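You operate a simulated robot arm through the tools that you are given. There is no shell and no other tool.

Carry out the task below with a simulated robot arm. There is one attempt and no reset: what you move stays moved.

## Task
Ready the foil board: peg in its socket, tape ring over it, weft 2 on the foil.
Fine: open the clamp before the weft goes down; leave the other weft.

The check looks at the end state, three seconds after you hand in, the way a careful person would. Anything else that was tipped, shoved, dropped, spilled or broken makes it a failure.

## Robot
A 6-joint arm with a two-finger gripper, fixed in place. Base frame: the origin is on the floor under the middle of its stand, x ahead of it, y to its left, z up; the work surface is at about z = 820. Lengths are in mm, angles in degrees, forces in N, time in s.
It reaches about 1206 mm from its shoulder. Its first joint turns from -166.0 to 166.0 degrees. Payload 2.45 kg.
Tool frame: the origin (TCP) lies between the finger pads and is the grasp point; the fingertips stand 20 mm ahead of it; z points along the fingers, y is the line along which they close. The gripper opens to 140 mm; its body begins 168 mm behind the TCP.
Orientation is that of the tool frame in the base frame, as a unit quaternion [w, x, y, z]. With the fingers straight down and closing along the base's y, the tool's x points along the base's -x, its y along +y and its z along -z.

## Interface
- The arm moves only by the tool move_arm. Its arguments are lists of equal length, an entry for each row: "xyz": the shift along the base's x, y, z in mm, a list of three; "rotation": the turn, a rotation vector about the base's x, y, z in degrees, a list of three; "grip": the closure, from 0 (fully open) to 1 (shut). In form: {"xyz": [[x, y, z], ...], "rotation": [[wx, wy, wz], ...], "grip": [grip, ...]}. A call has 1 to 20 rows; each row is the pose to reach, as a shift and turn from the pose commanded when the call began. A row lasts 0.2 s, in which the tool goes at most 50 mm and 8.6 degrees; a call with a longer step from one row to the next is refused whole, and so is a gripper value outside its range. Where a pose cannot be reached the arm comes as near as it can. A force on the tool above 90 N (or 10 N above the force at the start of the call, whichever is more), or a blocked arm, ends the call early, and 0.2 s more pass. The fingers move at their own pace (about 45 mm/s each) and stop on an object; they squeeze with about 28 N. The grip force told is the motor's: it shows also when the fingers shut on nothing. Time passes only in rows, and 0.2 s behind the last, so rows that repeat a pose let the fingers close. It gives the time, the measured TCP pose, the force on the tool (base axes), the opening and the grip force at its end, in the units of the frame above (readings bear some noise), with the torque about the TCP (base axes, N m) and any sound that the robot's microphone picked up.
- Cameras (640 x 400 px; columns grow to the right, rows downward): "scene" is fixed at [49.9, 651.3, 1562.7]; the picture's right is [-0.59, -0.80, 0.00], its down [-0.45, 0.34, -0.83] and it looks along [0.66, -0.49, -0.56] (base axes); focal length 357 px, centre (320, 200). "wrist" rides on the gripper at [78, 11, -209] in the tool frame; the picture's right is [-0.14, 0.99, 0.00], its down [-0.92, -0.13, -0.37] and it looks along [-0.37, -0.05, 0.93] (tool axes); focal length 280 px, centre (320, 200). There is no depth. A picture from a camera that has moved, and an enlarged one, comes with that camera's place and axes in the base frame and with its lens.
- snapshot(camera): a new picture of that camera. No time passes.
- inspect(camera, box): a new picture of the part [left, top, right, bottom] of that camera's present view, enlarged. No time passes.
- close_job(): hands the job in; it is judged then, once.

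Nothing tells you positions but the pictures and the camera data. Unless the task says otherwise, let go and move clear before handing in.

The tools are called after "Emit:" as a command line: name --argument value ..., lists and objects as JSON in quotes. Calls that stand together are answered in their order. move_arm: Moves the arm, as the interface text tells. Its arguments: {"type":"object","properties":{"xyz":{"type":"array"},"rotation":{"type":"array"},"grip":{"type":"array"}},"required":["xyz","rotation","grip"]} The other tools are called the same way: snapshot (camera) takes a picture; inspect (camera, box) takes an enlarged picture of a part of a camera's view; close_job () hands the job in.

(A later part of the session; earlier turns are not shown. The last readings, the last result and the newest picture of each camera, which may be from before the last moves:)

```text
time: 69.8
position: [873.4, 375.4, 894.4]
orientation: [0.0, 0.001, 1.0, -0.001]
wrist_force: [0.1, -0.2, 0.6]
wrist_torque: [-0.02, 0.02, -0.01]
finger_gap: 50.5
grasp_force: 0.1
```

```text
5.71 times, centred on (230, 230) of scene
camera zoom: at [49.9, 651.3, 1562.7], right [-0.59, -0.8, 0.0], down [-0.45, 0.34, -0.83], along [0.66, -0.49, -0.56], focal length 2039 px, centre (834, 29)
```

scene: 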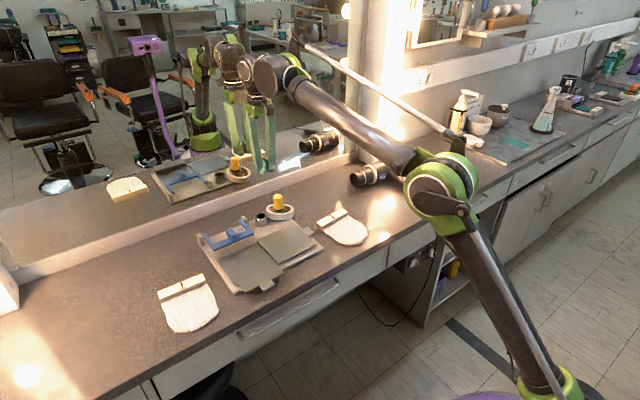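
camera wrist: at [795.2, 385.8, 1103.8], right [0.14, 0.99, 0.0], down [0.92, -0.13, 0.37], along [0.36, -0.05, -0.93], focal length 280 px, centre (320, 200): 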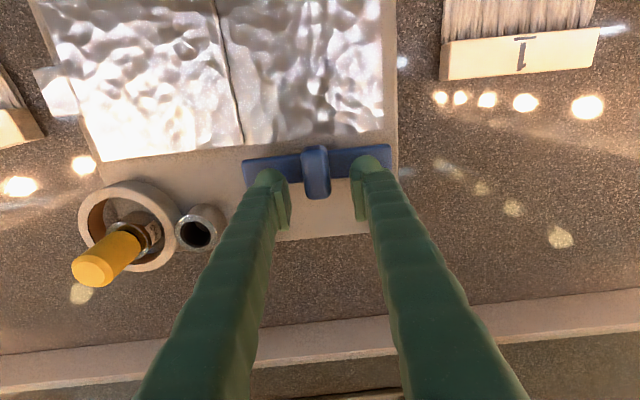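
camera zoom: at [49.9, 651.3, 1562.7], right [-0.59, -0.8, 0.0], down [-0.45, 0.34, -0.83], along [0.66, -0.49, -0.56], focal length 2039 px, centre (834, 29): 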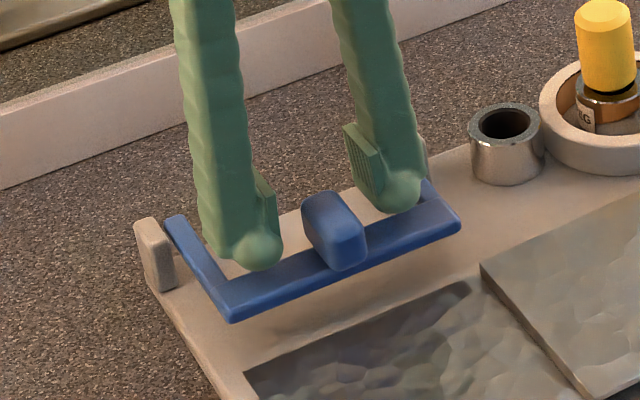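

Emit:
move_arm --xyz '[[1.5, -1, -2], [2.7, -1.8, -4], [2.7, -1.8, -4.5], [2.7, -1.8, -4.5]]' --rotation '[[0, 0, 0], [0, 0, 0], [0, 0, 0], [0, 0, 0]]' --grip '[0.64, 0.64, 0.7, 0.75]'

Emit:
inspect --camera "wrist" --box '[260, 110, 380, 230]'

Emit:
inspect --camera "scene" --box '[205, 205, 255, 255]'

```text
time: 70.8
position: [877.0, 372.4, 888.1]
orientation: [0.0, 0.002, 1.0, -0.001]
wrist_force: [0.3, -0.6, 0.8]
wrist_torque: [0.0, 0.03, 0.02]
finger_gap: 35.1
grasp_force: 0.1
```

```text
3.33 times, centred on (320, 170) of wrist
camera zoom: at [799.2, 383.1, 1098.1], right [0.14, 0.99, 0.0], down [0.92, -0.13, 0.37], along [0.36, -0.05, -0.93], focal length 935 px, centre (320, 300)
```

zoom: 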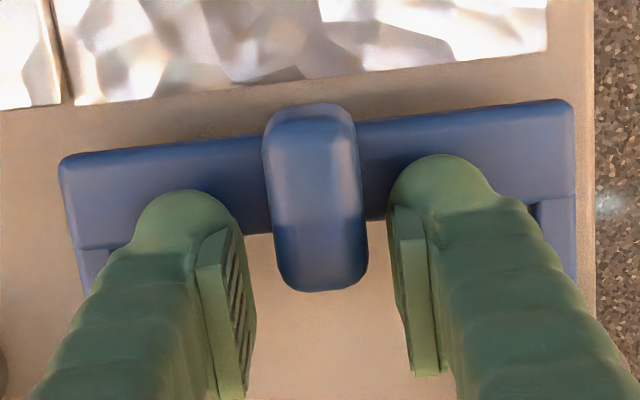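

```text
8.00 times, centred on (230, 230) of scene
camera zoom: at [49.9, 651.3, 1562.7], right [-0.59, -0.8, 0.0], down [-0.45, 0.34, -0.83], along [0.66, -0.49, -0.56], focal length 2855 px, centre (1040, -40)
```

zoom: 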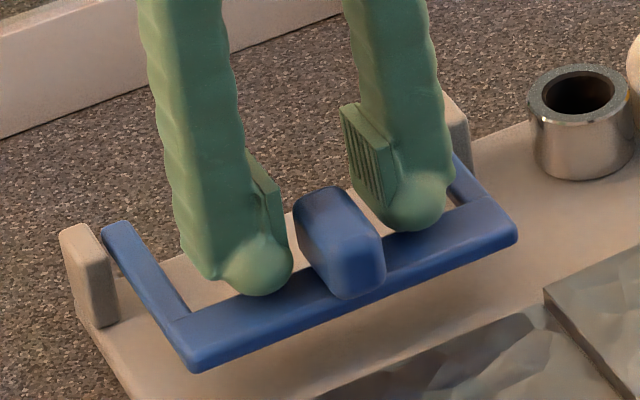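

Emit:
move_arm --xyz '[[0, 0, 0], [0, 0, 0], [0, 0, 0], [0, 0, 0]]' --rotation '[[0, 0, 0], [0, 0, 0], [0, 0, 0], [0, 0, 0]]' --grip '[0.82, 0.88, 0.92, 0.92]'

Emit:
inspect --camera "wrist" --box '[260, 110, 380, 230]'

Emit:
inspect --camera "scene" --box '[205, 205, 255, 255]'

```text
time: 71.8
position: [877.1, 373.6, 887.8]
orientation: [0.0, 0.001, 1.0, 0.0]
wrist_force: [-0.6, 5.3, 0.6]
wrist_torque: [0.05, 0.02, -0.28]
finger_gap: 21.0
grasp_force: 28.2
```

```text
3.33 times, centred on (320, 170) of wrist
camera zoom: at [799.0, 383.6, 1098.0], right [0.14, 0.99, 0.0], down [0.92, -0.13, 0.37], along [0.36, -0.05, -0.93], focal length 935 px, centre (320, 300)
```

zoom: 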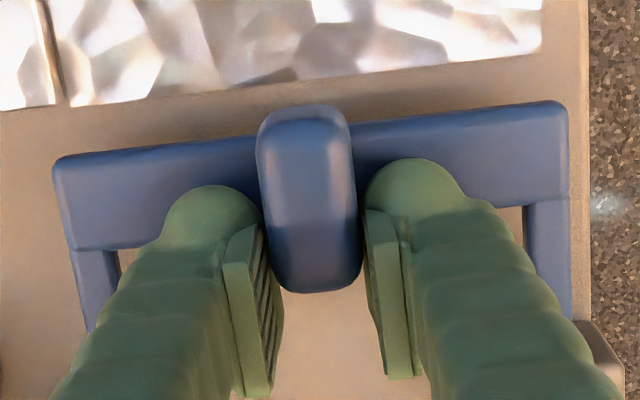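

```text
8.00 times, centred on (230, 230) of scene
camera zoom: at [49.9, 651.3, 1562.7], right [-0.59, -0.8, 0.0], down [-0.45, 0.34, -0.83], along [0.66, -0.49, -0.56], focal length 2855 px, centre (1040, -40)
```

zoom: 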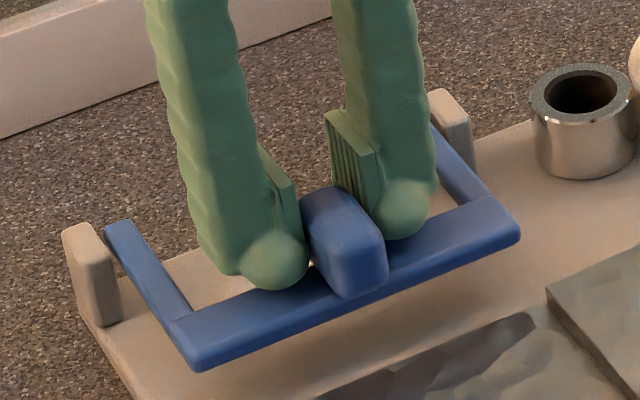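

Tab gripped (21 mm). I'll swing it up along an arc about the hinge in small steps and watch the force.

Emit:
move_arm --xyz '[[2.8, 0, 4.8], [6.1, 0, 9.3], [9.7, 0, 13.5], [13.6, 0, 17.3], [13.6, 0, 17.3]]' --rotation '[[0, 0, 0], [0, 0, 0], [0, 0, 0], [0, 0, 0], [0, 0, 0]]' --grip '[0.92, 0.92, 0.92, 0.92, 0.92]'

Emit:
inspect --camera "wrist" --box '[240, 90, 400, 230]'

Emit:
inspect --camera "scene" --box '[195, 195, 265, 255]'

```text
time: 73.0
position: [891.2, 372.2, 904.8]
orientation: [0.0, 0.0, 1.0, -0.001]
wrist_force: [-3.1, -1.3, -9.7]
wrist_torque: [0.03, 0.59, -0.29]
finger_gap: 21.3
grasp_force: 27.6
```

```text
2.86 times, centred on (320, 160) of wrist
camera zoom: at [813.3, 383.4, 1114.9], right [0.14, 0.99, 0.0], down [0.92, -0.13, 0.37], along [0.36, -0.05, -0.93], focal length 801 px, centre (320, 314)
```

zoom: 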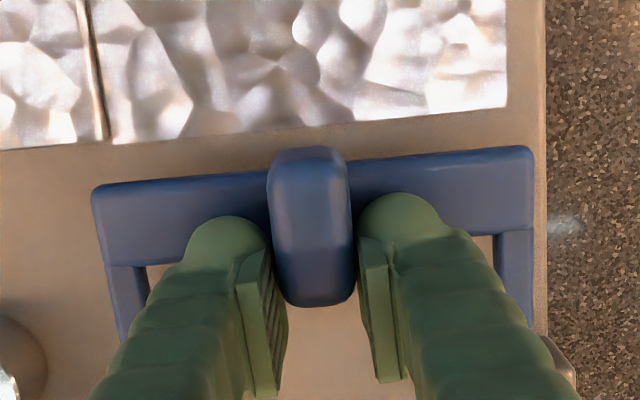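

```text
6.67 times, centred on (230, 225) of scene
camera zoom: at [49.9, 651.3, 1562.7], right [-0.59, -0.8, 0.0], down [-0.45, 0.34, -0.83], along [0.66, -0.49, -0.56], focal length 2379 px, centre (920, 33)
```

zoom: 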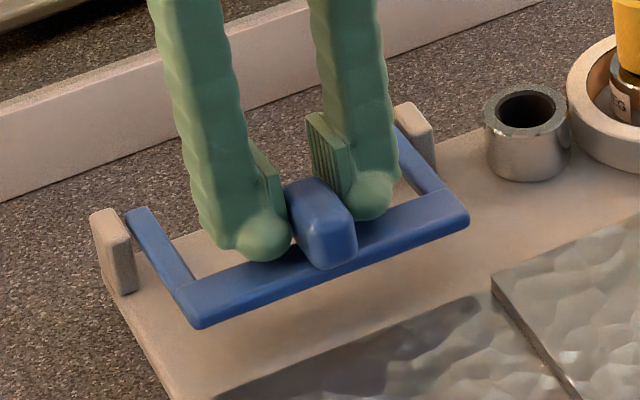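

Clamp is rising with it. Continuing the arc.

Emit:
move_arm --xyz '[[4.3, 0, 3.5], [8.9, 0, 6.7], [13.7, 0, 9.4], [18.8, 0, 11.7], [24, 0, 13.5], [29.4, 0, 14.9], [29.4, 0, 14.9]]' --rotation '[[0, 0, 0], [0, 0, 0], [0, 0, 0], [0, 0, 0], [0, 0, 0], [0, 0, 0], [0, 0, 0]]' --grip '[0.92, 0.92, 0.92, 0.92, 0.92, 0.92, 0.92]'

Emit:
inspect --camera "wrist" --box '[240, 90, 400, 230]'

Emit:
inspect --camera "scene" --box '[195, 195, 265, 255]'

```text
time: 74.6
position: [921.4, 372.5, 918.9]
orientation: [0.0, 0.001, 1.0, -0.001]
wrist_force: [-1.2, 0.7, -10.0]
wrist_torque: [0.05, 0.52, -0.37]
finger_gap: 21.1
grasp_force: 28.3
```

```text
2.86 times, centred on (320, 160) of wrist
camera zoom: at [842.5, 383.6, 1129.9], right [0.14, 0.99, 0.0], down [0.92, -0.13, 0.37], along [0.36, -0.05, -0.93], focal length 801 px, centre (320, 314)
```

zoom: 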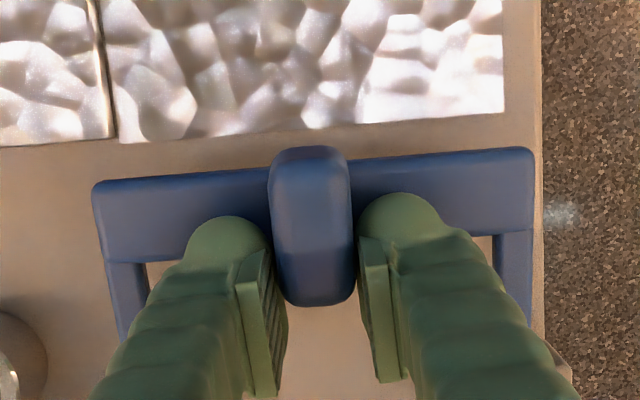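

```text
6.67 times, centred on (230, 225) of scene
camera zoom: at [49.9, 651.3, 1562.7], right [-0.59, -0.8, 0.0], down [-0.45, 0.34, -0.83], along [0.66, -0.49, -0.56], focal length 2379 px, centre (920, 33)
```

zoom: 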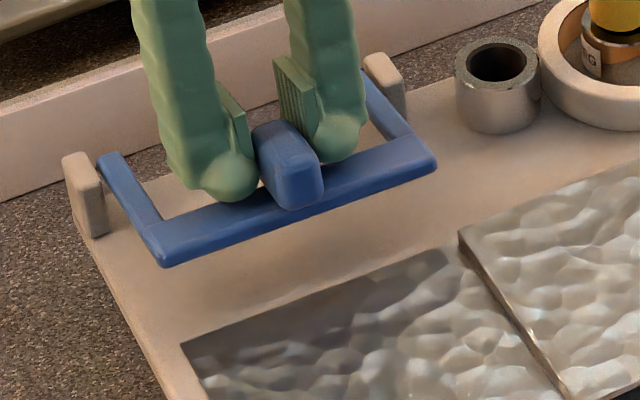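

The whole board came up with the gripper: my grip held the tab's angle, so the clamp couldn't turn. I'll set the board straight back down, also undoing the 8 mm it had been nudged.

Emit:
move_arm --xyz '[[-5, 0, -1.4], [-10, 0, -3.2], [-15, 0, -5.5], [-20, 0, -8.2], [-25, 0, -11.4], [-29, 0, -15], [-32, 0, -19], [-34, 0, -23], [-35, 0, -27], [-35, 0, -27]]' --rotation '[[0, 0, 0], [0, 0, 0], [0, 0, 0], [0, 0, 0], [0, 0, 0], [0, 0, 0], [0, 0, 0], [0, 0, 0], [0, 0, 0], [0, 0, 0]]' --grip '[0.92, 0.92, 0.92, 0.92, 0.92, 0.92, 0.92, 0.92, 0.92, 0.92]'

Emit:
snapshot --camera "scene"

Emit:
inspect --camera "scene" --box '[180, 180, 330, 300]'

```text
time: 76.8
position: [885.0, 372.2, 892.4]
orientation: [-0.001, 0.001, 1.0, -0.001]
wrist_force: [3.4, 1.6, -5.1]
wrist_torque: [0.01, 0.12, 0.19]
finger_gap: 21.1
grasp_force: 27.0
```

```text
taken
```

scene: 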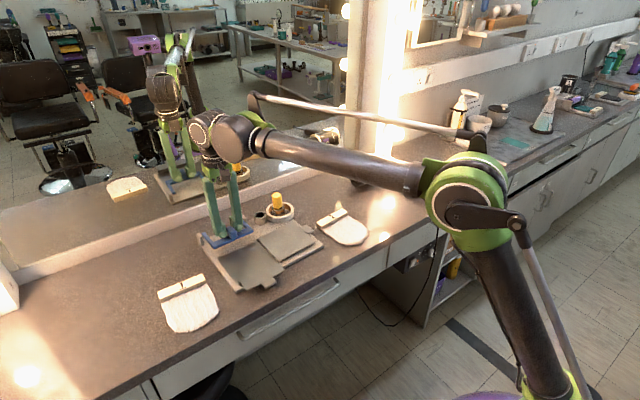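

```text
3.33 times, centred on (255, 240) of scene
camera zoom: at [49.9, 651.3, 1562.7], right [-0.59, -0.8, 0.0], down [-0.45, 0.34, -0.83], along [0.66, -0.49, -0.56], focal length 1190 px, centre (537, 67)
```

zoom: 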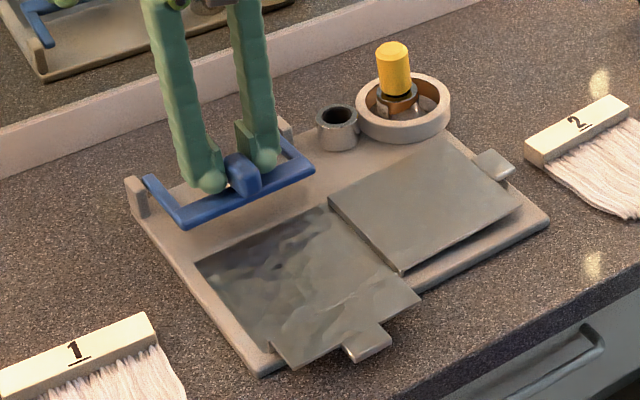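

Emit:
move_arm --xyz '[[0, 0, -1.5], [0, 0, -3], [0, 0, -4], [0, 0, -4.5], [0, 0, -4.5]]' --rotation '[[0, 0, 0], [0, 0, 0], [0, 0, 0], [0, 0, 0], [0, 0, 0]]' --grip '[0.92, 0.92, 0.92, 0.92, 0.92]'

Emit:
inspect --camera "scene" --box '[190, 180, 330, 300]'

Emit:
inspect --camera "scene" --box '[195, 205, 265, 265]'

```text
time: 78.0
position: [884.9, 372.6, 889.5]
orientation: [0.0, 0.0, 1.0, -0.001]
wrist_force: [-8.5, 5.1, 11.6]
wrist_torque: [0.1, -0.4, 0.18]
finger_gap: 21.2
grasp_force: 28.3
```

```text
3.33 times, centred on (260, 240) of scene
camera zoom: at [49.9, 651.3, 1562.7], right [-0.59, -0.8, 0.0], down [-0.45, 0.34, -0.83], along [0.66, -0.49, -0.56], focal length 1190 px, centre (520, 67)
```

zoom: 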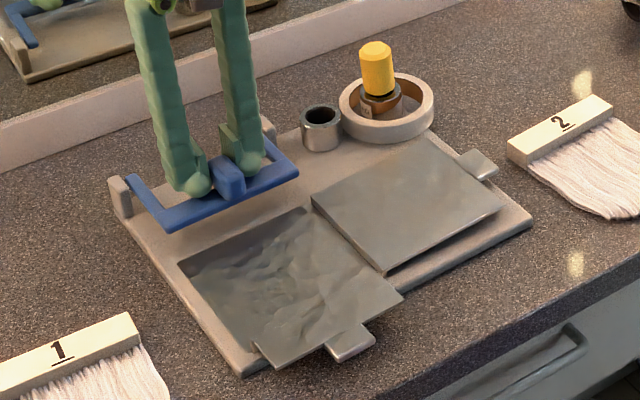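

```text
6.67 times, centred on (230, 235) of scene
camera zoom: at [49.9, 651.3, 1562.7], right [-0.59, -0.8, 0.0], down [-0.45, 0.34, -0.83], along [0.66, -0.49, -0.56], focal length 2379 px, centre (920, -33)
```

zoom: 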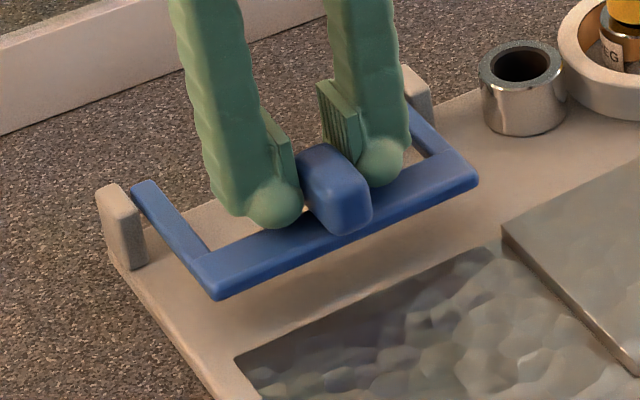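

The board is back within a couple of mm of its original spot, with the ring and peg undisturbed. I'll release the tab and use another way: tilted closed fingers lifting the crossbar's front edge from below, so the clamp is free to swing.

Emit:
move_arm --xyz '[[0, 0, 0.8], [0, 0, 0.8], [0, 0, 0.8], [0, 0, 10], [0, 0, 35], [-20, 0, 65], [-50, 0, 80], [-50, 0, 80]]' --rotation '[[0, 0, 0], [0, 0, 0], [0, 0, 0], [0, 0, 0], [0, 0, 0], [0, 0, 0], [0, 0, 0], [0, 0, 0]]' --grip '[0.92, 0.75, 0.68, 0.68, 0.68, 0.68, 0.9, 1]'

Emit:
snapshot --camera "wrist"

Emit:
inspect --camera "scene" --box '[190, 180, 330, 300]'

```text
time: 79.8
position: [833.6, 369.1, 971.6]
orientation: [0.0, 0.001, 1.0, -0.001]
wrist_force: [-0.3, 1.4, 0.3]
wrist_torque: [-0.02, 0.05, 0.0]
finger_gap: 0.1
grasp_force: 5.6
```

```text
taken
camera wrist: at [755.8, 380.2, 1180.8], right [0.14, 0.99, 0.0], down [0.92, -0.13, 0.37], along [0.36, -0.05, -0.93], focal length 280 px, centre (320, 200)
```

wrist: 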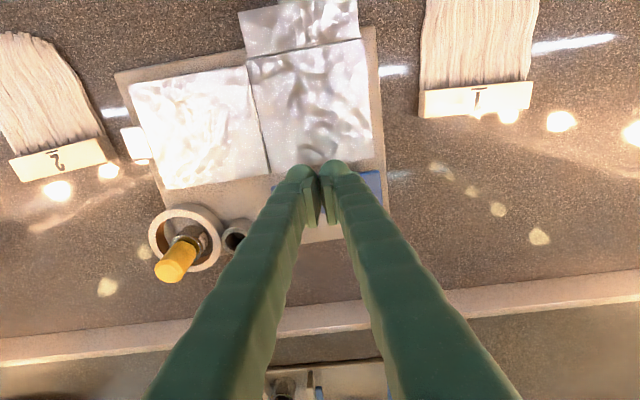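

```text
3.33 times, centred on (260, 240) of scene
camera zoom: at [49.9, 651.3, 1562.7], right [-0.59, -0.8, 0.0], down [-0.45, 0.34, -0.83], along [0.66, -0.49, -0.56], focal length 1190 px, centre (520, 67)
```

zoom: 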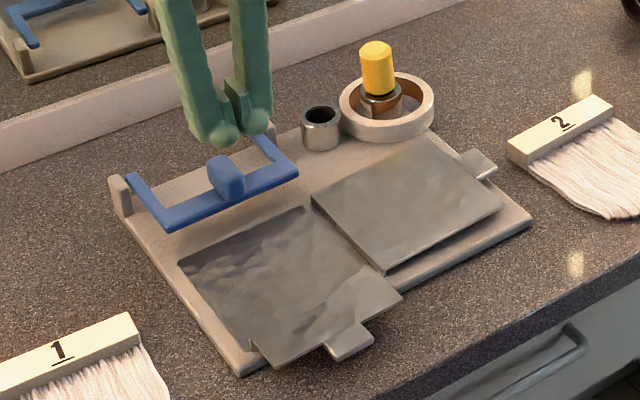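

Emit:
move_arm --xyz '[[-10, 1, 0], [-20, 2, -5], [-30, 3, -15], [-40, 4, -30], [-45, 4, -40], [-45, 4, -40]]' --rotation '[[0, -7, 0], [0, -14, 0], [0, -21, 0], [0, -28, 0], [0, -35, 0], [0, -35, 0]]' --grip '[1, 1, 1, 1, 1, 1]'

Emit:
snapshot --camera "wrist"

Emit:
inspect --camera "scene" --box '[180, 170, 300, 290]'

```text
time: 81.2
position: [788.4, 377.3, 929.0]
orientation: [0.302, 0.001, 0.953, 0.001]
wrist_force: [-0.2, -0.3, 0.6]
wrist_torque: [-0.03, -0.03, 0.02]
finger_gap: 0.1
grasp_force: 27.9
```

```text
taken
camera wrist: at [604.5, 387.8, 1056.2], right [0.11, 0.99, 0.08], down [0.54, -0.13, 0.83], along [0.83, -0.05, -0.55], focal length 280 px, centre (320, 200)
```

wrist: 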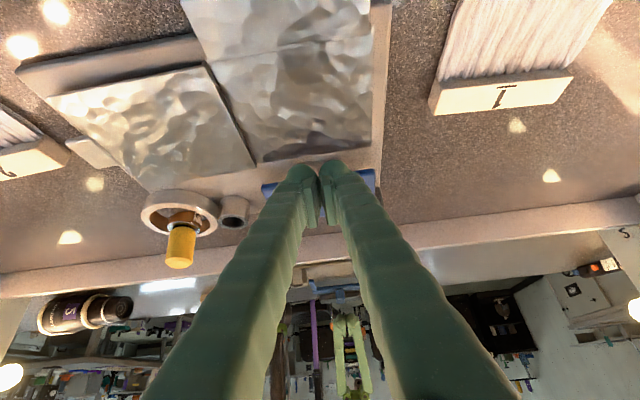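

```text
3.33 times, centred on (240, 230) of scene
camera zoom: at [49.9, 651.3, 1562.7], right [-0.59, -0.8, 0.0], down [-0.45, 0.34, -0.83], along [0.66, -0.49, -0.56], focal length 1190 px, centre (587, 100)
```

zoom: 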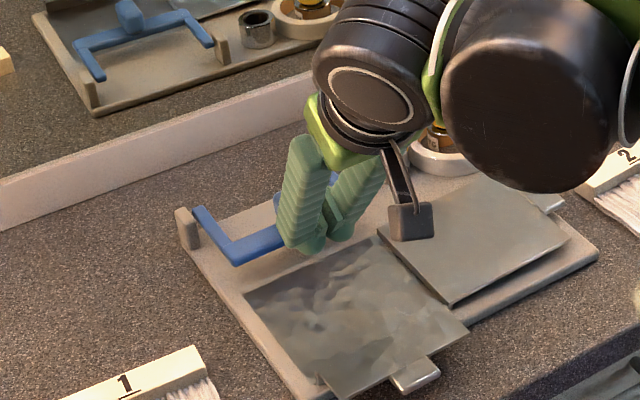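

Emit:
move_arm --xyz '[[0, -2, -20], [3, -3.5, -40], [8, -3.5, -55], [12, -3.5, -62], [12, -3.5, -62]]' --rotation '[[0, 0, 0], [0, 0, 0], [0, 0, 0], [0, 0, 0], [0, 0, 0]]' --grip '[1, 1, 1, 1, 1]'

Emit:
snapshot --camera "wrist"

Emit:
inspect --camera "wrist" --box '[240, 120, 400, 240]'

Emit:
inspect --camera "scene" --box '[195, 205, 265, 265]'

```text
time: 82.4
position: [802.5, 372.5, 866.9]
orientation: [0.3, 0.0, 0.954, 0.0]
wrist_force: [-0.8, 0.7, -0.7]
wrist_torque: [-0.01, -0.02, -0.02]
finger_gap: 0.0
grasp_force: 28.1
```

```text
taken
camera wrist: at [618.8, 383.4, 993.5], right [0.11, 0.99, 0.08], down [0.54, -0.13, 0.83], along [0.83, -0.05, -0.55], focal length 280 px, centre (320, 200)
```

wrist: 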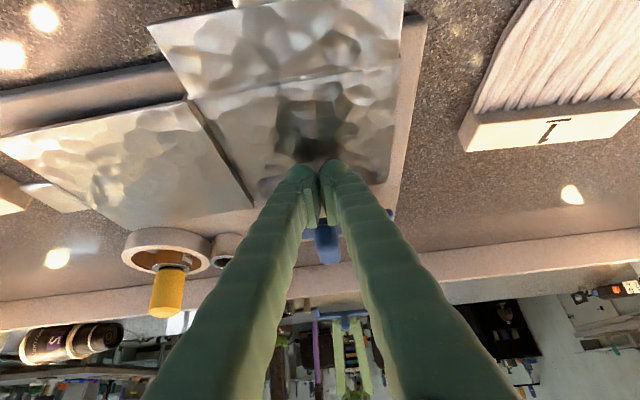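

```text
3.33 times, centred on (320, 180) of wrist
camera zoom: at [618.8, 383.4, 993.5], right [0.11, 0.99, 0.08], down [0.54, -0.13, 0.83], along [0.83, -0.05, -0.55], focal length 935 px, centre (320, 267)
```

zoom: 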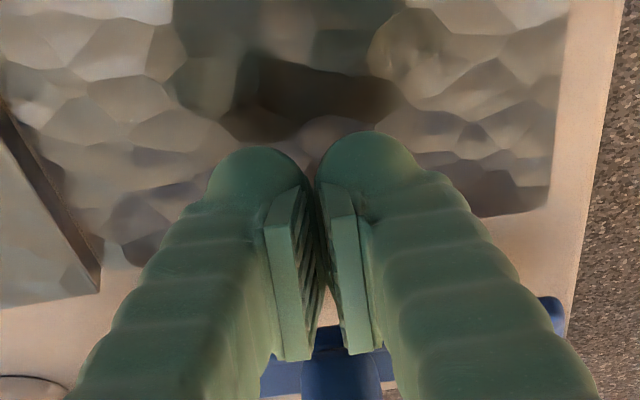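

```text
6.67 times, centred on (230, 235) of scene
camera zoom: at [49.9, 651.3, 1562.7], right [-0.59, -0.8, 0.0], down [-0.45, 0.34, -0.83], along [0.66, -0.49, -0.56], focal length 2379 px, centre (920, -33)
```

zoom: 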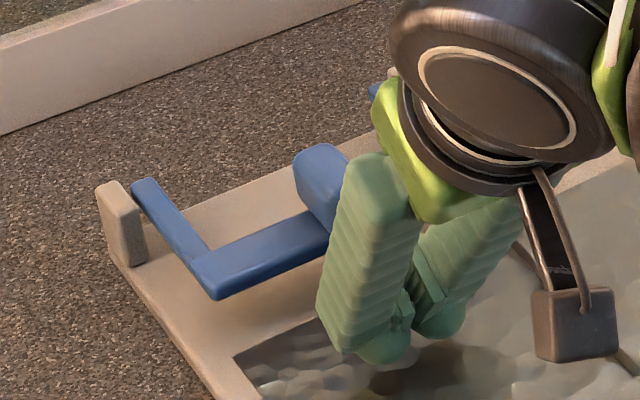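

Emit:
move_arm --xyz '[[8, 0, 0], [16, 0, 0], [22, 0, 0], [27, 0, 0], [27, 0, 0]]' --rotation '[[0, 0, 0], [0, 0, 0], [0, 0, 0], [0, 0, 0], [0, 0, 0]]' --grip '[1, 1, 1, 1, 1]'

Emit:
inspect --camera "wrist" --box '[240, 120, 400, 240]'

Emit:
inspect --camera "scene" --box '[195, 205, 265, 265]'

```text
time: 83.6
position: [829.6, 372.1, 867.0]
orientation: [0.301, 0.001, 0.954, 0.0]
wrist_force: [-5.4, 0.3, 0.0]
wrist_torque: [-0.03, 0.0, 0.03]
finger_gap: 5.8
grasp_force: 28.3
```

```text
3.33 times, centred on (320, 180) of wrist
camera zoom: at [645.2, 383.0, 994.5], right [0.11, 0.99, 0.08], down [0.54, -0.13, 0.83], along [0.83, -0.05, -0.55], focal length 935 px, centre (320, 267)
```

zoom: 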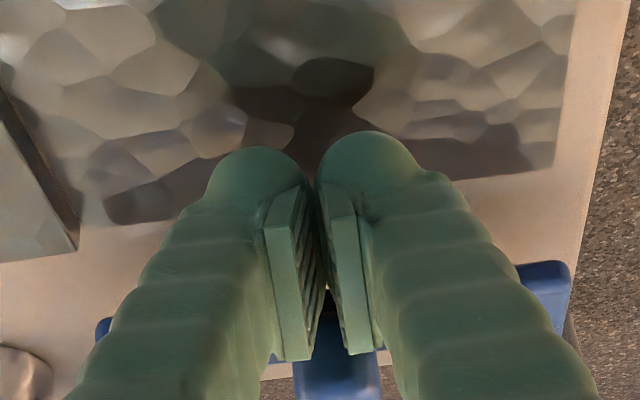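

```text
6.67 times, centred on (230, 235) of scene
camera zoom: at [49.9, 651.3, 1562.7], right [-0.59, -0.8, 0.0], down [-0.45, 0.34, -0.83], along [0.66, -0.49, -0.56], focal length 2379 px, centre (920, -33)
```

zoom: 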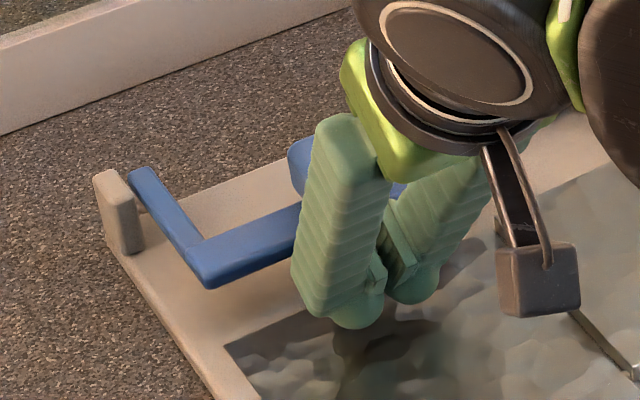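

Pushing on the tab's front just slid the board a few mm. I'll back off and measure before the next try, with the fingers apart so they pass either side of the tab.

Emit:
move_arm --xyz '[[-8, 0, 0], [-20, 0, 2], [-35, 0, 15], [-55, 0, 45], [-75, 0, 80], [-75, 0, 90], [-75, 0, 90]]' --rotation '[[0, 0, 0], [0, 0, 0], [0, 0, 0], [0, 7, 0], [0, 14, 0], [0, 22, 0], [0, 22, 0]]' --grip '[1, 1, 1, 0.9, 0.7, 0.6, 0.6]'

Emit:
snapshot --camera "wrist"

Emit:
inspect --camera "scene" --box '[190, 180, 330, 300]'

```text
time: 85.2
position: [751.9, 374.9, 956.4]
orientation: [0.112, 0.0, 0.994, -0.001]
wrist_force: [-0.4, -0.4, 0.7]
wrist_torque: [-0.02, 0.04, 0.01]
finger_gap: 55.9
grasp_force: 0.0
```

```text
taken
camera wrist: at [629.3, 385.2, 1144.0], right [0.14, 0.99, 0.03], down [0.81, -0.13, 0.57], along [0.56, -0.05, -0.82], focal length 280 px, centre (320, 200)
```

wrist: 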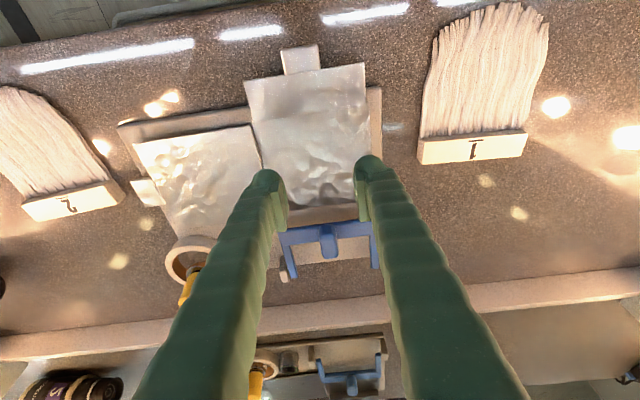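

```text
3.33 times, centred on (260, 240) of scene
camera zoom: at [49.9, 651.3, 1562.7], right [-0.59, -0.8, 0.0], down [-0.45, 0.34, -0.83], along [0.66, -0.49, -0.56], focal length 1190 px, centre (520, 67)
```

zoom: 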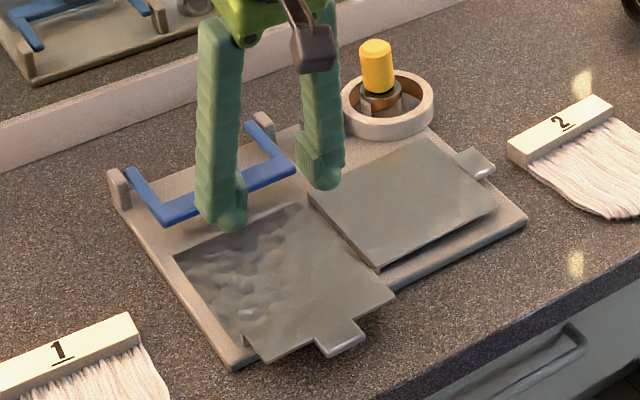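

The board is about 8 mm beyond its start position (I'll correct that later). Now the fingers go in with a 50 mm gap, straddling the tab, with the tips just under the crossbar's front edge.

Emit:
move_arm --xyz '[[15, -2, -15], [30, -4, -30], [45, -5, -45], [55, -5, -60], [60, -5, -72], [60, -5, -72]]' --rotation '[[0, -7, 0], [0, -14, 0], [0, -22, 0], [0, -22, 0], [0, -22, 0], [0, -22, 0]]' --grip '[0.62, 0.64, 0.64, 0.64, 0.64, 0.64]'

Emit:
snapshot --camera "wrist"

Emit:
inspect --camera "wrist" --box '[220, 130, 420, 260]'

Emit:
inspect --camera "scene" --box '[190, 195, 270, 265]'

```text
time: 86.6
position: [815.1, 368.0, 884.3]
orientation: [0.301, 0.001, 0.954, -0.001]
wrist_force: [0.5, 0.1, 0.6]
wrist_torque: [0.0, 0.02, -0.02]
finger_gap: 50.6
grasp_force: 0.1
```

```text
taken
camera wrist: at [630.8, 378.0, 1012.1], right [0.11, 0.99, 0.08], down [0.54, -0.13, 0.83], along [0.83, -0.05, -0.55], focal length 280 px, centre (320, 200)
```

wrist: 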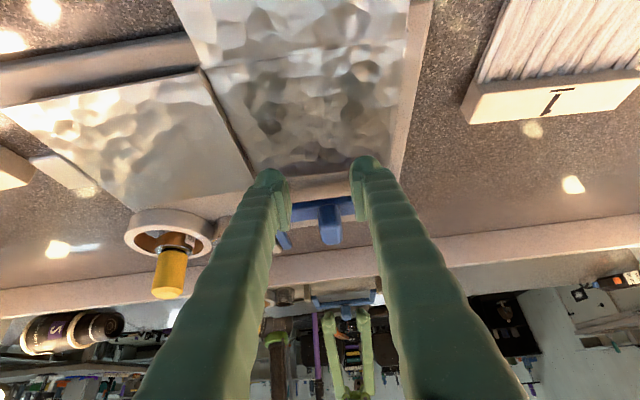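

```text
3.08 times, centred on (320, 195) of wrist
camera zoom: at [630.8, 378.0, 1012.1], right [0.11, 0.99, 0.08], down [0.54, -0.13, 0.83], along [0.83, -0.05, -0.55], focal length 863 px, centre (320, 215)
```

zoom: 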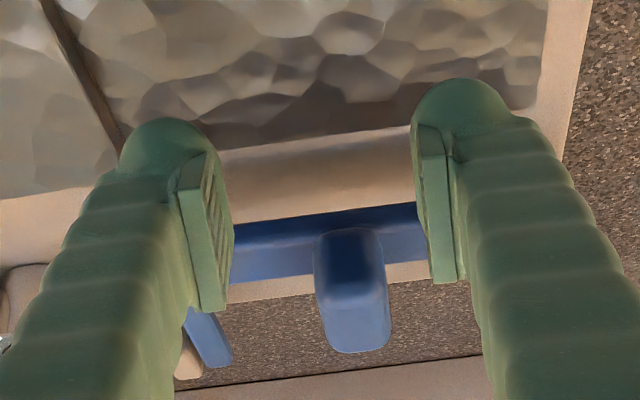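

```text
5.71 times, centred on (230, 230) of scene
camera zoom: at [49.9, 651.3, 1562.7], right [-0.59, -0.8, 0.0], down [-0.45, 0.34, -0.83], along [0.66, -0.49, -0.56], focal length 2039 px, centre (834, 29)
```

zoom: 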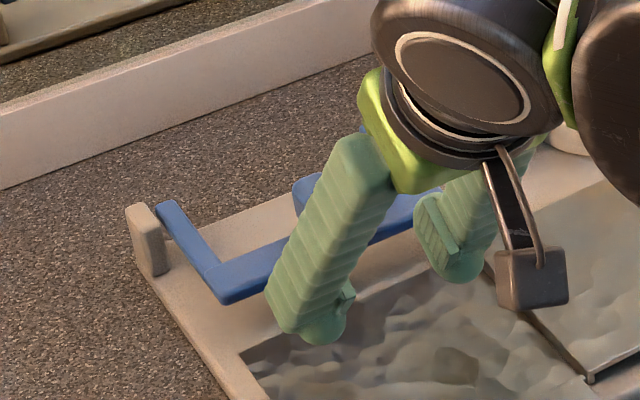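

Good alignment: the tab sits between the fingers. Lowering and sliding the tips under the crossbar edge (estimated at x≈867, z≈858).

Emit:
move_arm --xyz '[[0, 1.5, -8], [0, 1.5, -16], [0, 1.5, -22], [8, 1.5, -22.5], [16, 1.5, -22.5], [23, 1.5, -22.5], [27, 1.5, -22.5], [27, 1.5, -22.5]]' --rotation '[[0, 0, 0], [0, 0, 0], [0, 0, 0], [0, 0, 0], [0, 0, 0], [0, 0, 0], [0, 0, 0], [0, 0, 0]]' --grip '[0.64, 0.64, 0.64, 0.64, 0.64, 0.64, 0.64, 0.64]'

Emit:
inspect --camera "wrist" --box '[220, 130, 420, 260]'

Emit:
inspect --camera "scene" --box '[190, 195, 270, 265]'

```text
time: 88.4
position: [843.2, 369.5, 864.1]
orientation: [0.301, 0.0, 0.954, -0.002]
wrist_force: [-4.2, -0.5, -0.3]
wrist_torque: [-0.03, 0.01, -0.14]
finger_gap: 50.7
grasp_force: 0.5
```

```text
3.08 times, centred on (320, 195) of wrist
camera zoom: at [658.5, 380.2, 991.0], right [0.11, 0.99, 0.08], down [0.54, -0.13, 0.83], along [0.83, -0.05, -0.55], focal length 863 px, centre (320, 215)
```

zoom: 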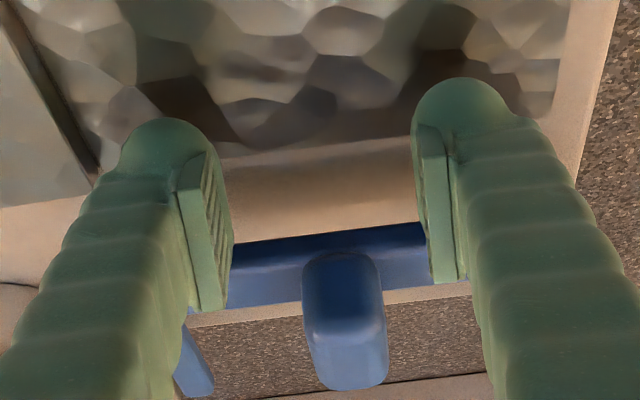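

```text
5.71 times, centred on (230, 230) of scene
camera zoom: at [49.9, 651.3, 1562.7], right [-0.59, -0.8, 0.0], down [-0.45, 0.34, -0.83], along [0.66, -0.49, -0.56], focal length 2039 px, centre (834, 29)
```

zoom: 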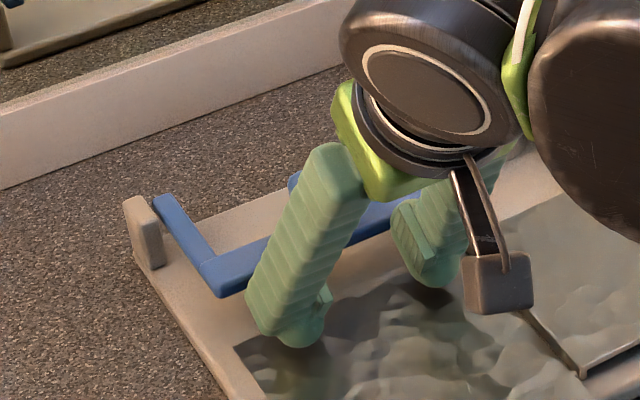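

In contact with the crossbar. Now lifting along its opening arc and watching whether it swings.

Emit:
move_arm --xyz '[[-1, 0, 3], [-1, 0, 7], [-0.5, 0, 11], [0.5, 0, 15], [0.5, 0, 15]]' --rotation '[[0, 0, 0], [0, 0, 0], [0, 0, 0], [0, 0, 0], [0, 0, 0]]' --grip '[0.64, 0.64, 0.64, 0.64, 0.64]'

Emit:
inspect --camera "wrist" --box '[220, 130, 420, 260]'

Emit:
inspect --camera "scene" --box '[190, 195, 270, 265]'

```text
time: 89.6
position: [843.1, 368.3, 877.2]
orientation: [0.3, 0.001, 0.954, 0.0]
wrist_force: [0.2, -0.6, 0.8]
wrist_torque: [0.01, 0.02, 0.0]
finger_gap: 50.4
grasp_force: 0.0
```

```text
3.08 times, centred on (320, 195) of wrist
camera zoom: at [658.9, 379.8, 1005.8], right [0.11, 0.99, 0.08], down [0.54, -0.13, 0.83], along [0.83, -0.05, -0.55], focal length 863 px, centre (320, 215)
```

zoom: 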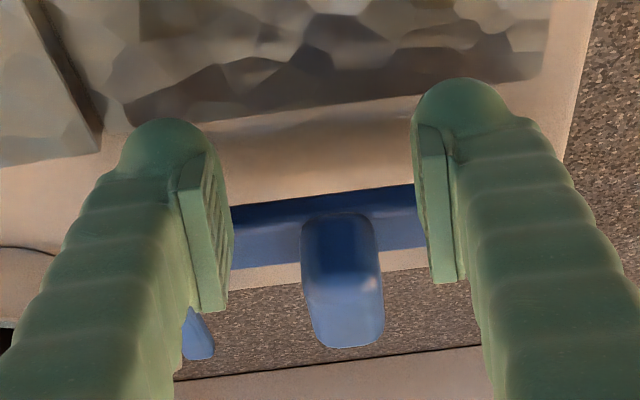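

```text
5.71 times, centred on (230, 230) of scene
camera zoom: at [49.9, 651.3, 1562.7], right [-0.59, -0.8, 0.0], down [-0.45, 0.34, -0.83], along [0.66, -0.49, -0.56], focal length 2039 px, centre (834, 29)
```

zoom: 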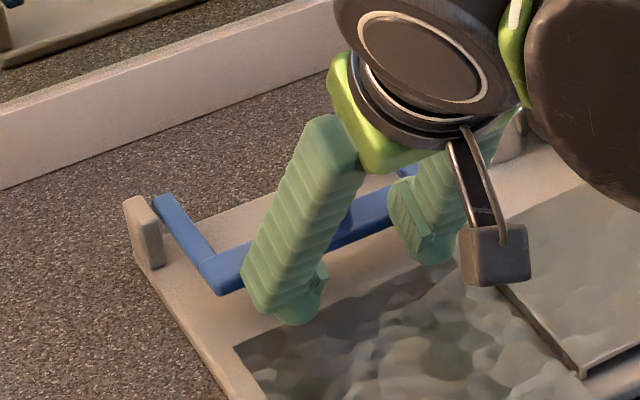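

The rounded tips are too thick to get under the crossbar; they just slid up its face. New idea: grip only the very top rear corner of the tab (a small contact patch), so the clamp can pivot in the fingers while I follow the arc. First I'll return to vertical above the tab to measure.

Emit:
move_arm --xyz '[[-5, 0, 20], [-5, 0, 45], [0, 0, 65], [10, 0, 75], [25, 1, 80], [35, 2, 80], [35, 2, 80]]' --rotation '[[0, 0, 0], [0, 8, 0], [0, 16, 0], [0, 24, 0], [0, 32, 0], [0, 35, 0], [0, 35, 0]]' --grip '[0.64, 0.6, 0.5, 0.4, 0.2, 0, 0]'

Emit:
snapshot --camera "wrist"

Emit:
inspect --camera "wrist" --box '[230, 60, 410, 200]'

Emit:
inspect --camera "scene" --box '[190, 180, 330, 300]'

```text
time: 91.2
position: [878.8, 370.0, 955.9]
orientation: [0.0, 0.001, 1.0, -0.001]
wrist_force: [-0.7, 0.2, -0.4]
wrist_torque: [0.03, 0.04, 0.01]
finger_gap: 140.1
grasp_force: 0.1
```

```text
taken
camera wrist: at [800.2, 380.4, 1166.3], right [0.14, 0.99, 0.0], down [0.92, -0.13, 0.37], along [0.36, -0.05, -0.93], focal length 280 px, centre (320, 200)
```

wrist: 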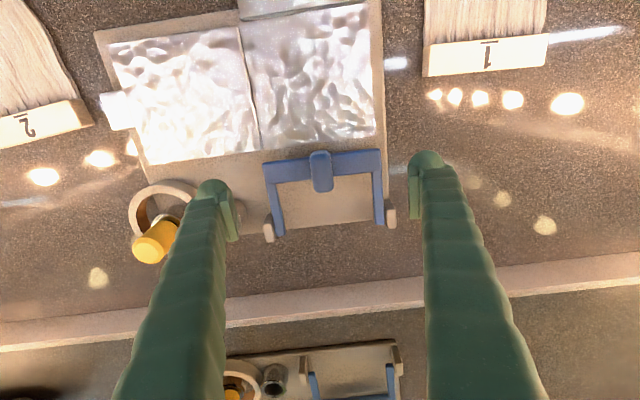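

```text
2.86 times, centred on (320, 130) of wrist
camera zoom: at [800.2, 380.4, 1166.3], right [0.14, 0.99, 0.0], down [0.92, -0.13, 0.37], along [0.36, -0.05, -0.93], focal length 801 px, centre (320, 400)
```

zoom: 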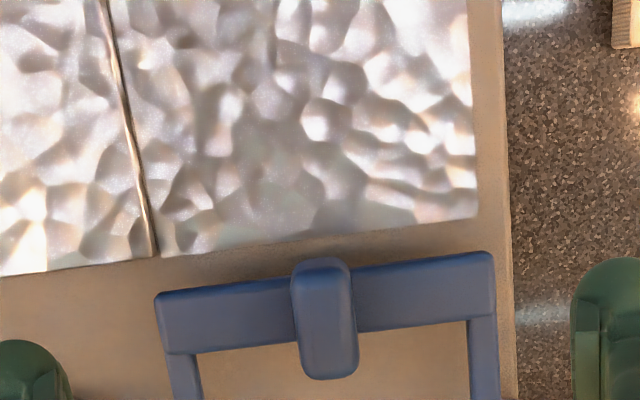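

```text
3.33 times, centred on (260, 240) of scene
camera zoom: at [49.9, 651.3, 1562.7], right [-0.59, -0.8, 0.0], down [-0.45, 0.34, -0.83], along [0.66, -0.49, -0.56], focal length 1190 px, centre (520, 67)
```

zoom: 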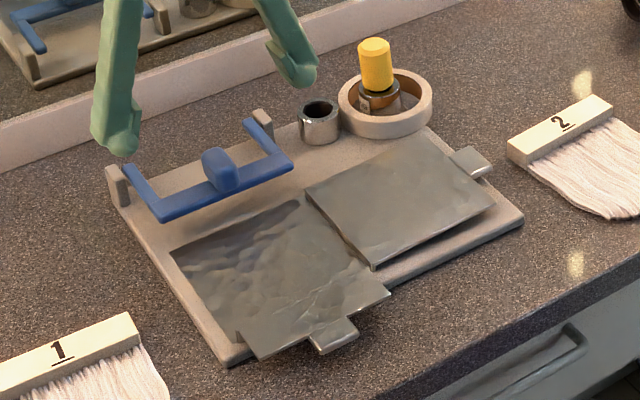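

The tab's rear-top corner is now at about (902, 370, 890). I'll grip only that corner: TCP at about (905, 370, 894).

Emit:
move_arm --xyz '[[10, 0, -10], [20, 0, -25], [26, 0, -42], [26, 0, -55], [26, 0, -61], [26, 0, -61]]' --rotation '[[0, 0, 0], [0, 0, 0], [0, 0, 0], [0, 0, 0], [0, 0, 0], [0, 0, 0]]' --grip '[0.3, 0.55, 0.7, 0.72, 0.72, 0.72]'

Emit:
inspect --camera "wrist" --box '[260, 110, 380, 230]'

Emit:
inspect --camera "scene" --box '[205, 195, 255, 245]'

```text
time: 92.6
position: [902.4, 370.5, 894.4]
orientation: [0.0, 0.001, 1.0, -0.001]
wrist_force: [-0.4, -0.4, -0.3]
wrist_torque: [0.05, 0.03, 0.0]
finger_gap: 39.1
grasp_force: 0.1
```

```text
3.33 times, centred on (320, 170) of wrist
camera zoom: at [824.4, 381.6, 1105.7], right [0.14, 0.99, 0.0], down [0.92, -0.13, 0.37], along [0.36, -0.05, -0.93], focal length 935 px, centre (320, 300)
```

zoom: 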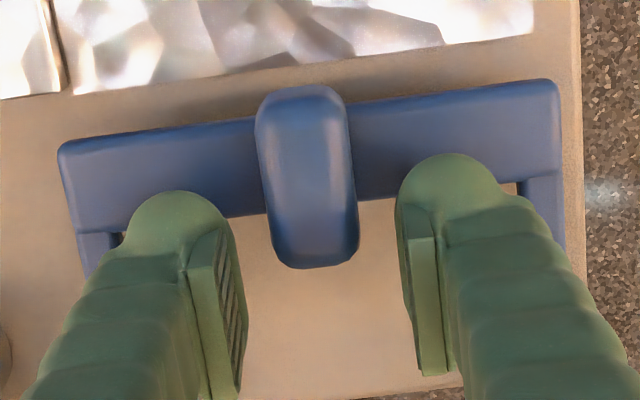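

```text
8.00 times, centred on (230, 220) of scene
camera zoom: at [49.9, 651.3, 1562.7], right [-0.59, -0.8, 0.0], down [-0.45, 0.34, -0.83], along [0.66, -0.49, -0.56], focal length 2855 px, centre (1040, 40)
```

zoom: 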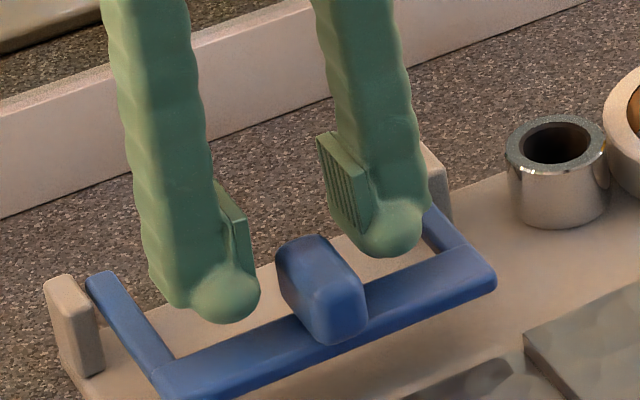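

Emit:
move_arm --xyz '[[0, 0, 0], [0, 0, 0], [0, 0, 0], [0, 0, 0]]' --rotation '[[0, 0, 0], [0, 0, 0], [0, 0, 0], [0, 0, 0]]' --grip '[0.8, 0.86, 0.9, 0.9]'

Emit:
inspect --camera "wrist" --box '[260, 110, 380, 230]'

Emit:
inspect --camera "scene" --box '[205, 195, 255, 245]'

```text
time: 93.6
position: [901.9, 371.4, 895.3]
orientation: [-0.001, 0.001, 1.0, -0.001]
wrist_force: [0.5, 2.6, -0.1]
wrist_torque: [0.04, 0.0, -0.07]
finger_gap: 20.8
grasp_force: 28.2
```

```text
3.33 times, centred on (320, 170) of wrist
camera zoom: at [824.4, 381.9, 1105.7], right [0.14, 0.99, 0.0], down [0.92, -0.13, 0.37], along [0.36, -0.05, -0.93], focal length 935 px, centre (320, 300)
```

zoom: 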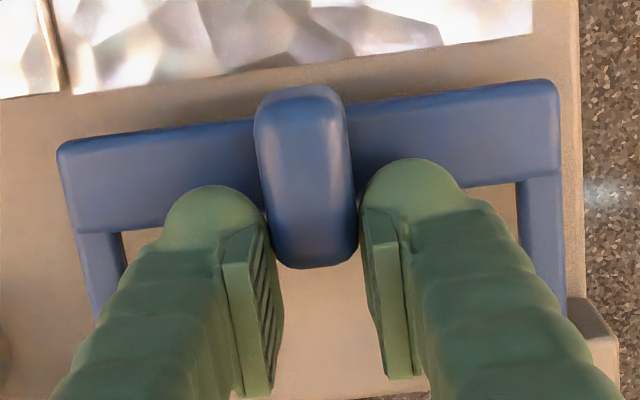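

```text
8.00 times, centred on (230, 220) of scene
camera zoom: at [49.9, 651.3, 1562.7], right [-0.59, -0.8, 0.0], down [-0.45, 0.34, -0.83], along [0.66, -0.49, -0.56], focal length 2855 px, centre (1040, 40)
```

zoom: 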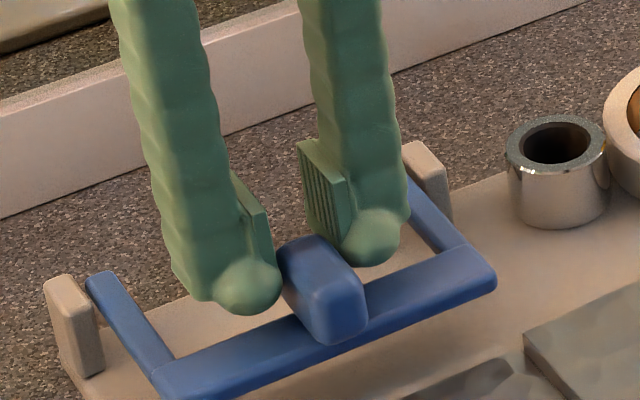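

Gripped by the corner only. Trying the first part of the arc.

Emit:
move_arm --xyz '[[1.4, 0, 2.7], [2.8, 0, 5], [4.2, 0, 7.4], [5.8, 0, 9.8], [7.5, 0, 12], [7.5, 0, 12]]' --rotation '[[0, 0, 0], [0, 0, 0], [0, 0, 0], [0, 0, 0], [0, 0, 0], [0, 0, 0]]' --grip '[0.9, 0.9, 0.9, 0.9, 0.9, 0.9]'

Emit:
inspect --camera "wrist" --box '[260, 110, 380, 230]'

Emit:
inspect --camera "scene" --box '[205, 195, 255, 245]'

```text
time: 95.0
position: [909.9, 371.6, 906.4]
orientation: [0.0, 0.0, 1.0, -0.001]
wrist_force: [-0.8, -1.1, -9.0]
wrist_torque: [-0.02, 0.52, -0.11]
finger_gap: 21.0
grasp_force: 27.7
```

```text
3.33 times, centred on (320, 170) of wrist
camera zoom: at [833.1, 382.5, 1117.3], right [0.14, 0.99, 0.0], down [0.92, -0.13, 0.37], along [0.36, -0.05, -0.93], focal length 935 px, centre (320, 300)
```

zoom: 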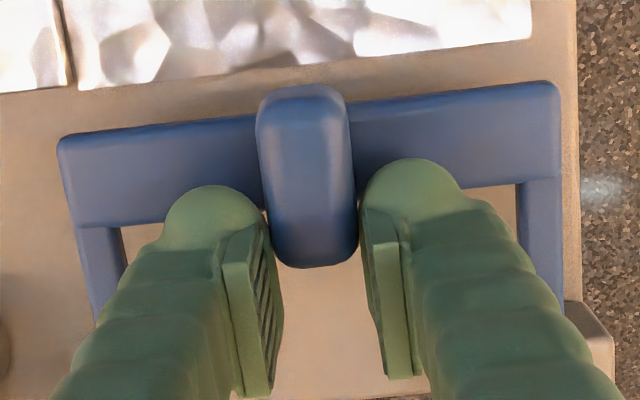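

```text
8.00 times, centred on (230, 220) of scene
camera zoom: at [49.9, 651.3, 1562.7], right [-0.59, -0.8, 0.0], down [-0.45, 0.34, -0.83], along [0.66, -0.49, -0.56], focal length 2855 px, centre (1040, 40)
```

zoom: 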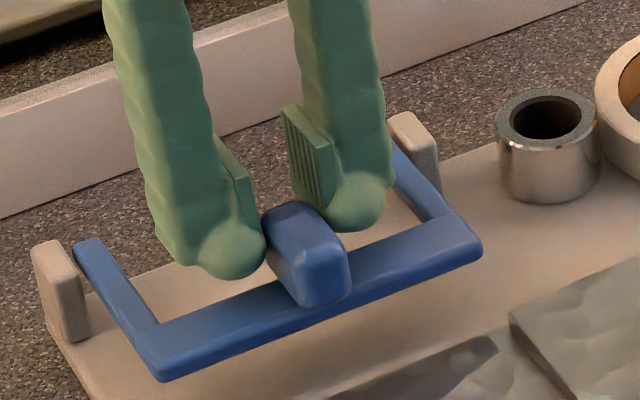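

The wrist readings show the hinge itself is free; my grip just won't let the tab rotate, so the tool must turn with the clamp. That needs room from the mirror, so while I hold the board by the tab I'll set it down about 35 mm forward for now and return it afterwards.

Emit:
move_arm --xyz '[[-4, 0, 2], [-10, 0, 3], [-17, 0, 3], [-24, 0, 3], [-31, 0, 3], [-38, 0, 3], [-45, 0, 3], [-52, 0, 2], [-57, 0, 0], [-57, 0, -4], [-57, 0, -8], [-57, 0, -11], [-57, 0, -11]]' --rotation '[[0, 0, 0], [0, 0, 0], [0, 0, 0], [0, 0, 0], [0, 0, 0], [0, 0, 0], [0, 0, 0], [0, 0, 0], [0, 0, 0], [0, 0, 0], [0, 0, 0], [0, 0, 0], [0, 0, 0]]' --grip '[0.9, 0.9, 0.9, 0.9, 0.9, 0.9, 0.9, 0.9, 0.9, 0.9, 0.9, 0.9, 0.9]'

Emit:
snapshot --camera "scene"

Emit:
inspect --camera "scene" --box '[190, 180, 330, 310]'

```text
time: 97.8
position: [853.2, 373.0, 896.6]
orientation: [0.0, 0.001, 1.0, -0.001]
wrist_force: [4.4, 3.7, 10.9]
wrist_torque: [0.1, -0.72, 0.18]
finger_gap: 21.3
grasp_force: 28.3
```

```text
taken
```

scene: 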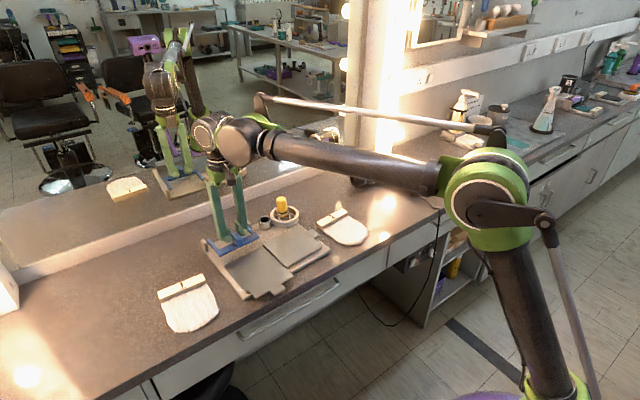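

```text
3.08 times, centred on (260, 245) of scene
camera zoom: at [49.9, 651.3, 1562.7], right [-0.59, -0.8, 0.0], down [-0.45, 0.34, -0.83], along [0.66, -0.49, -0.56], focal length 1098 px, centre (505, 62)
```

zoom: 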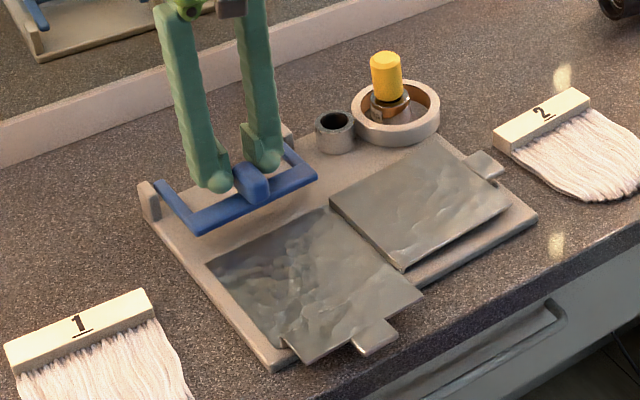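

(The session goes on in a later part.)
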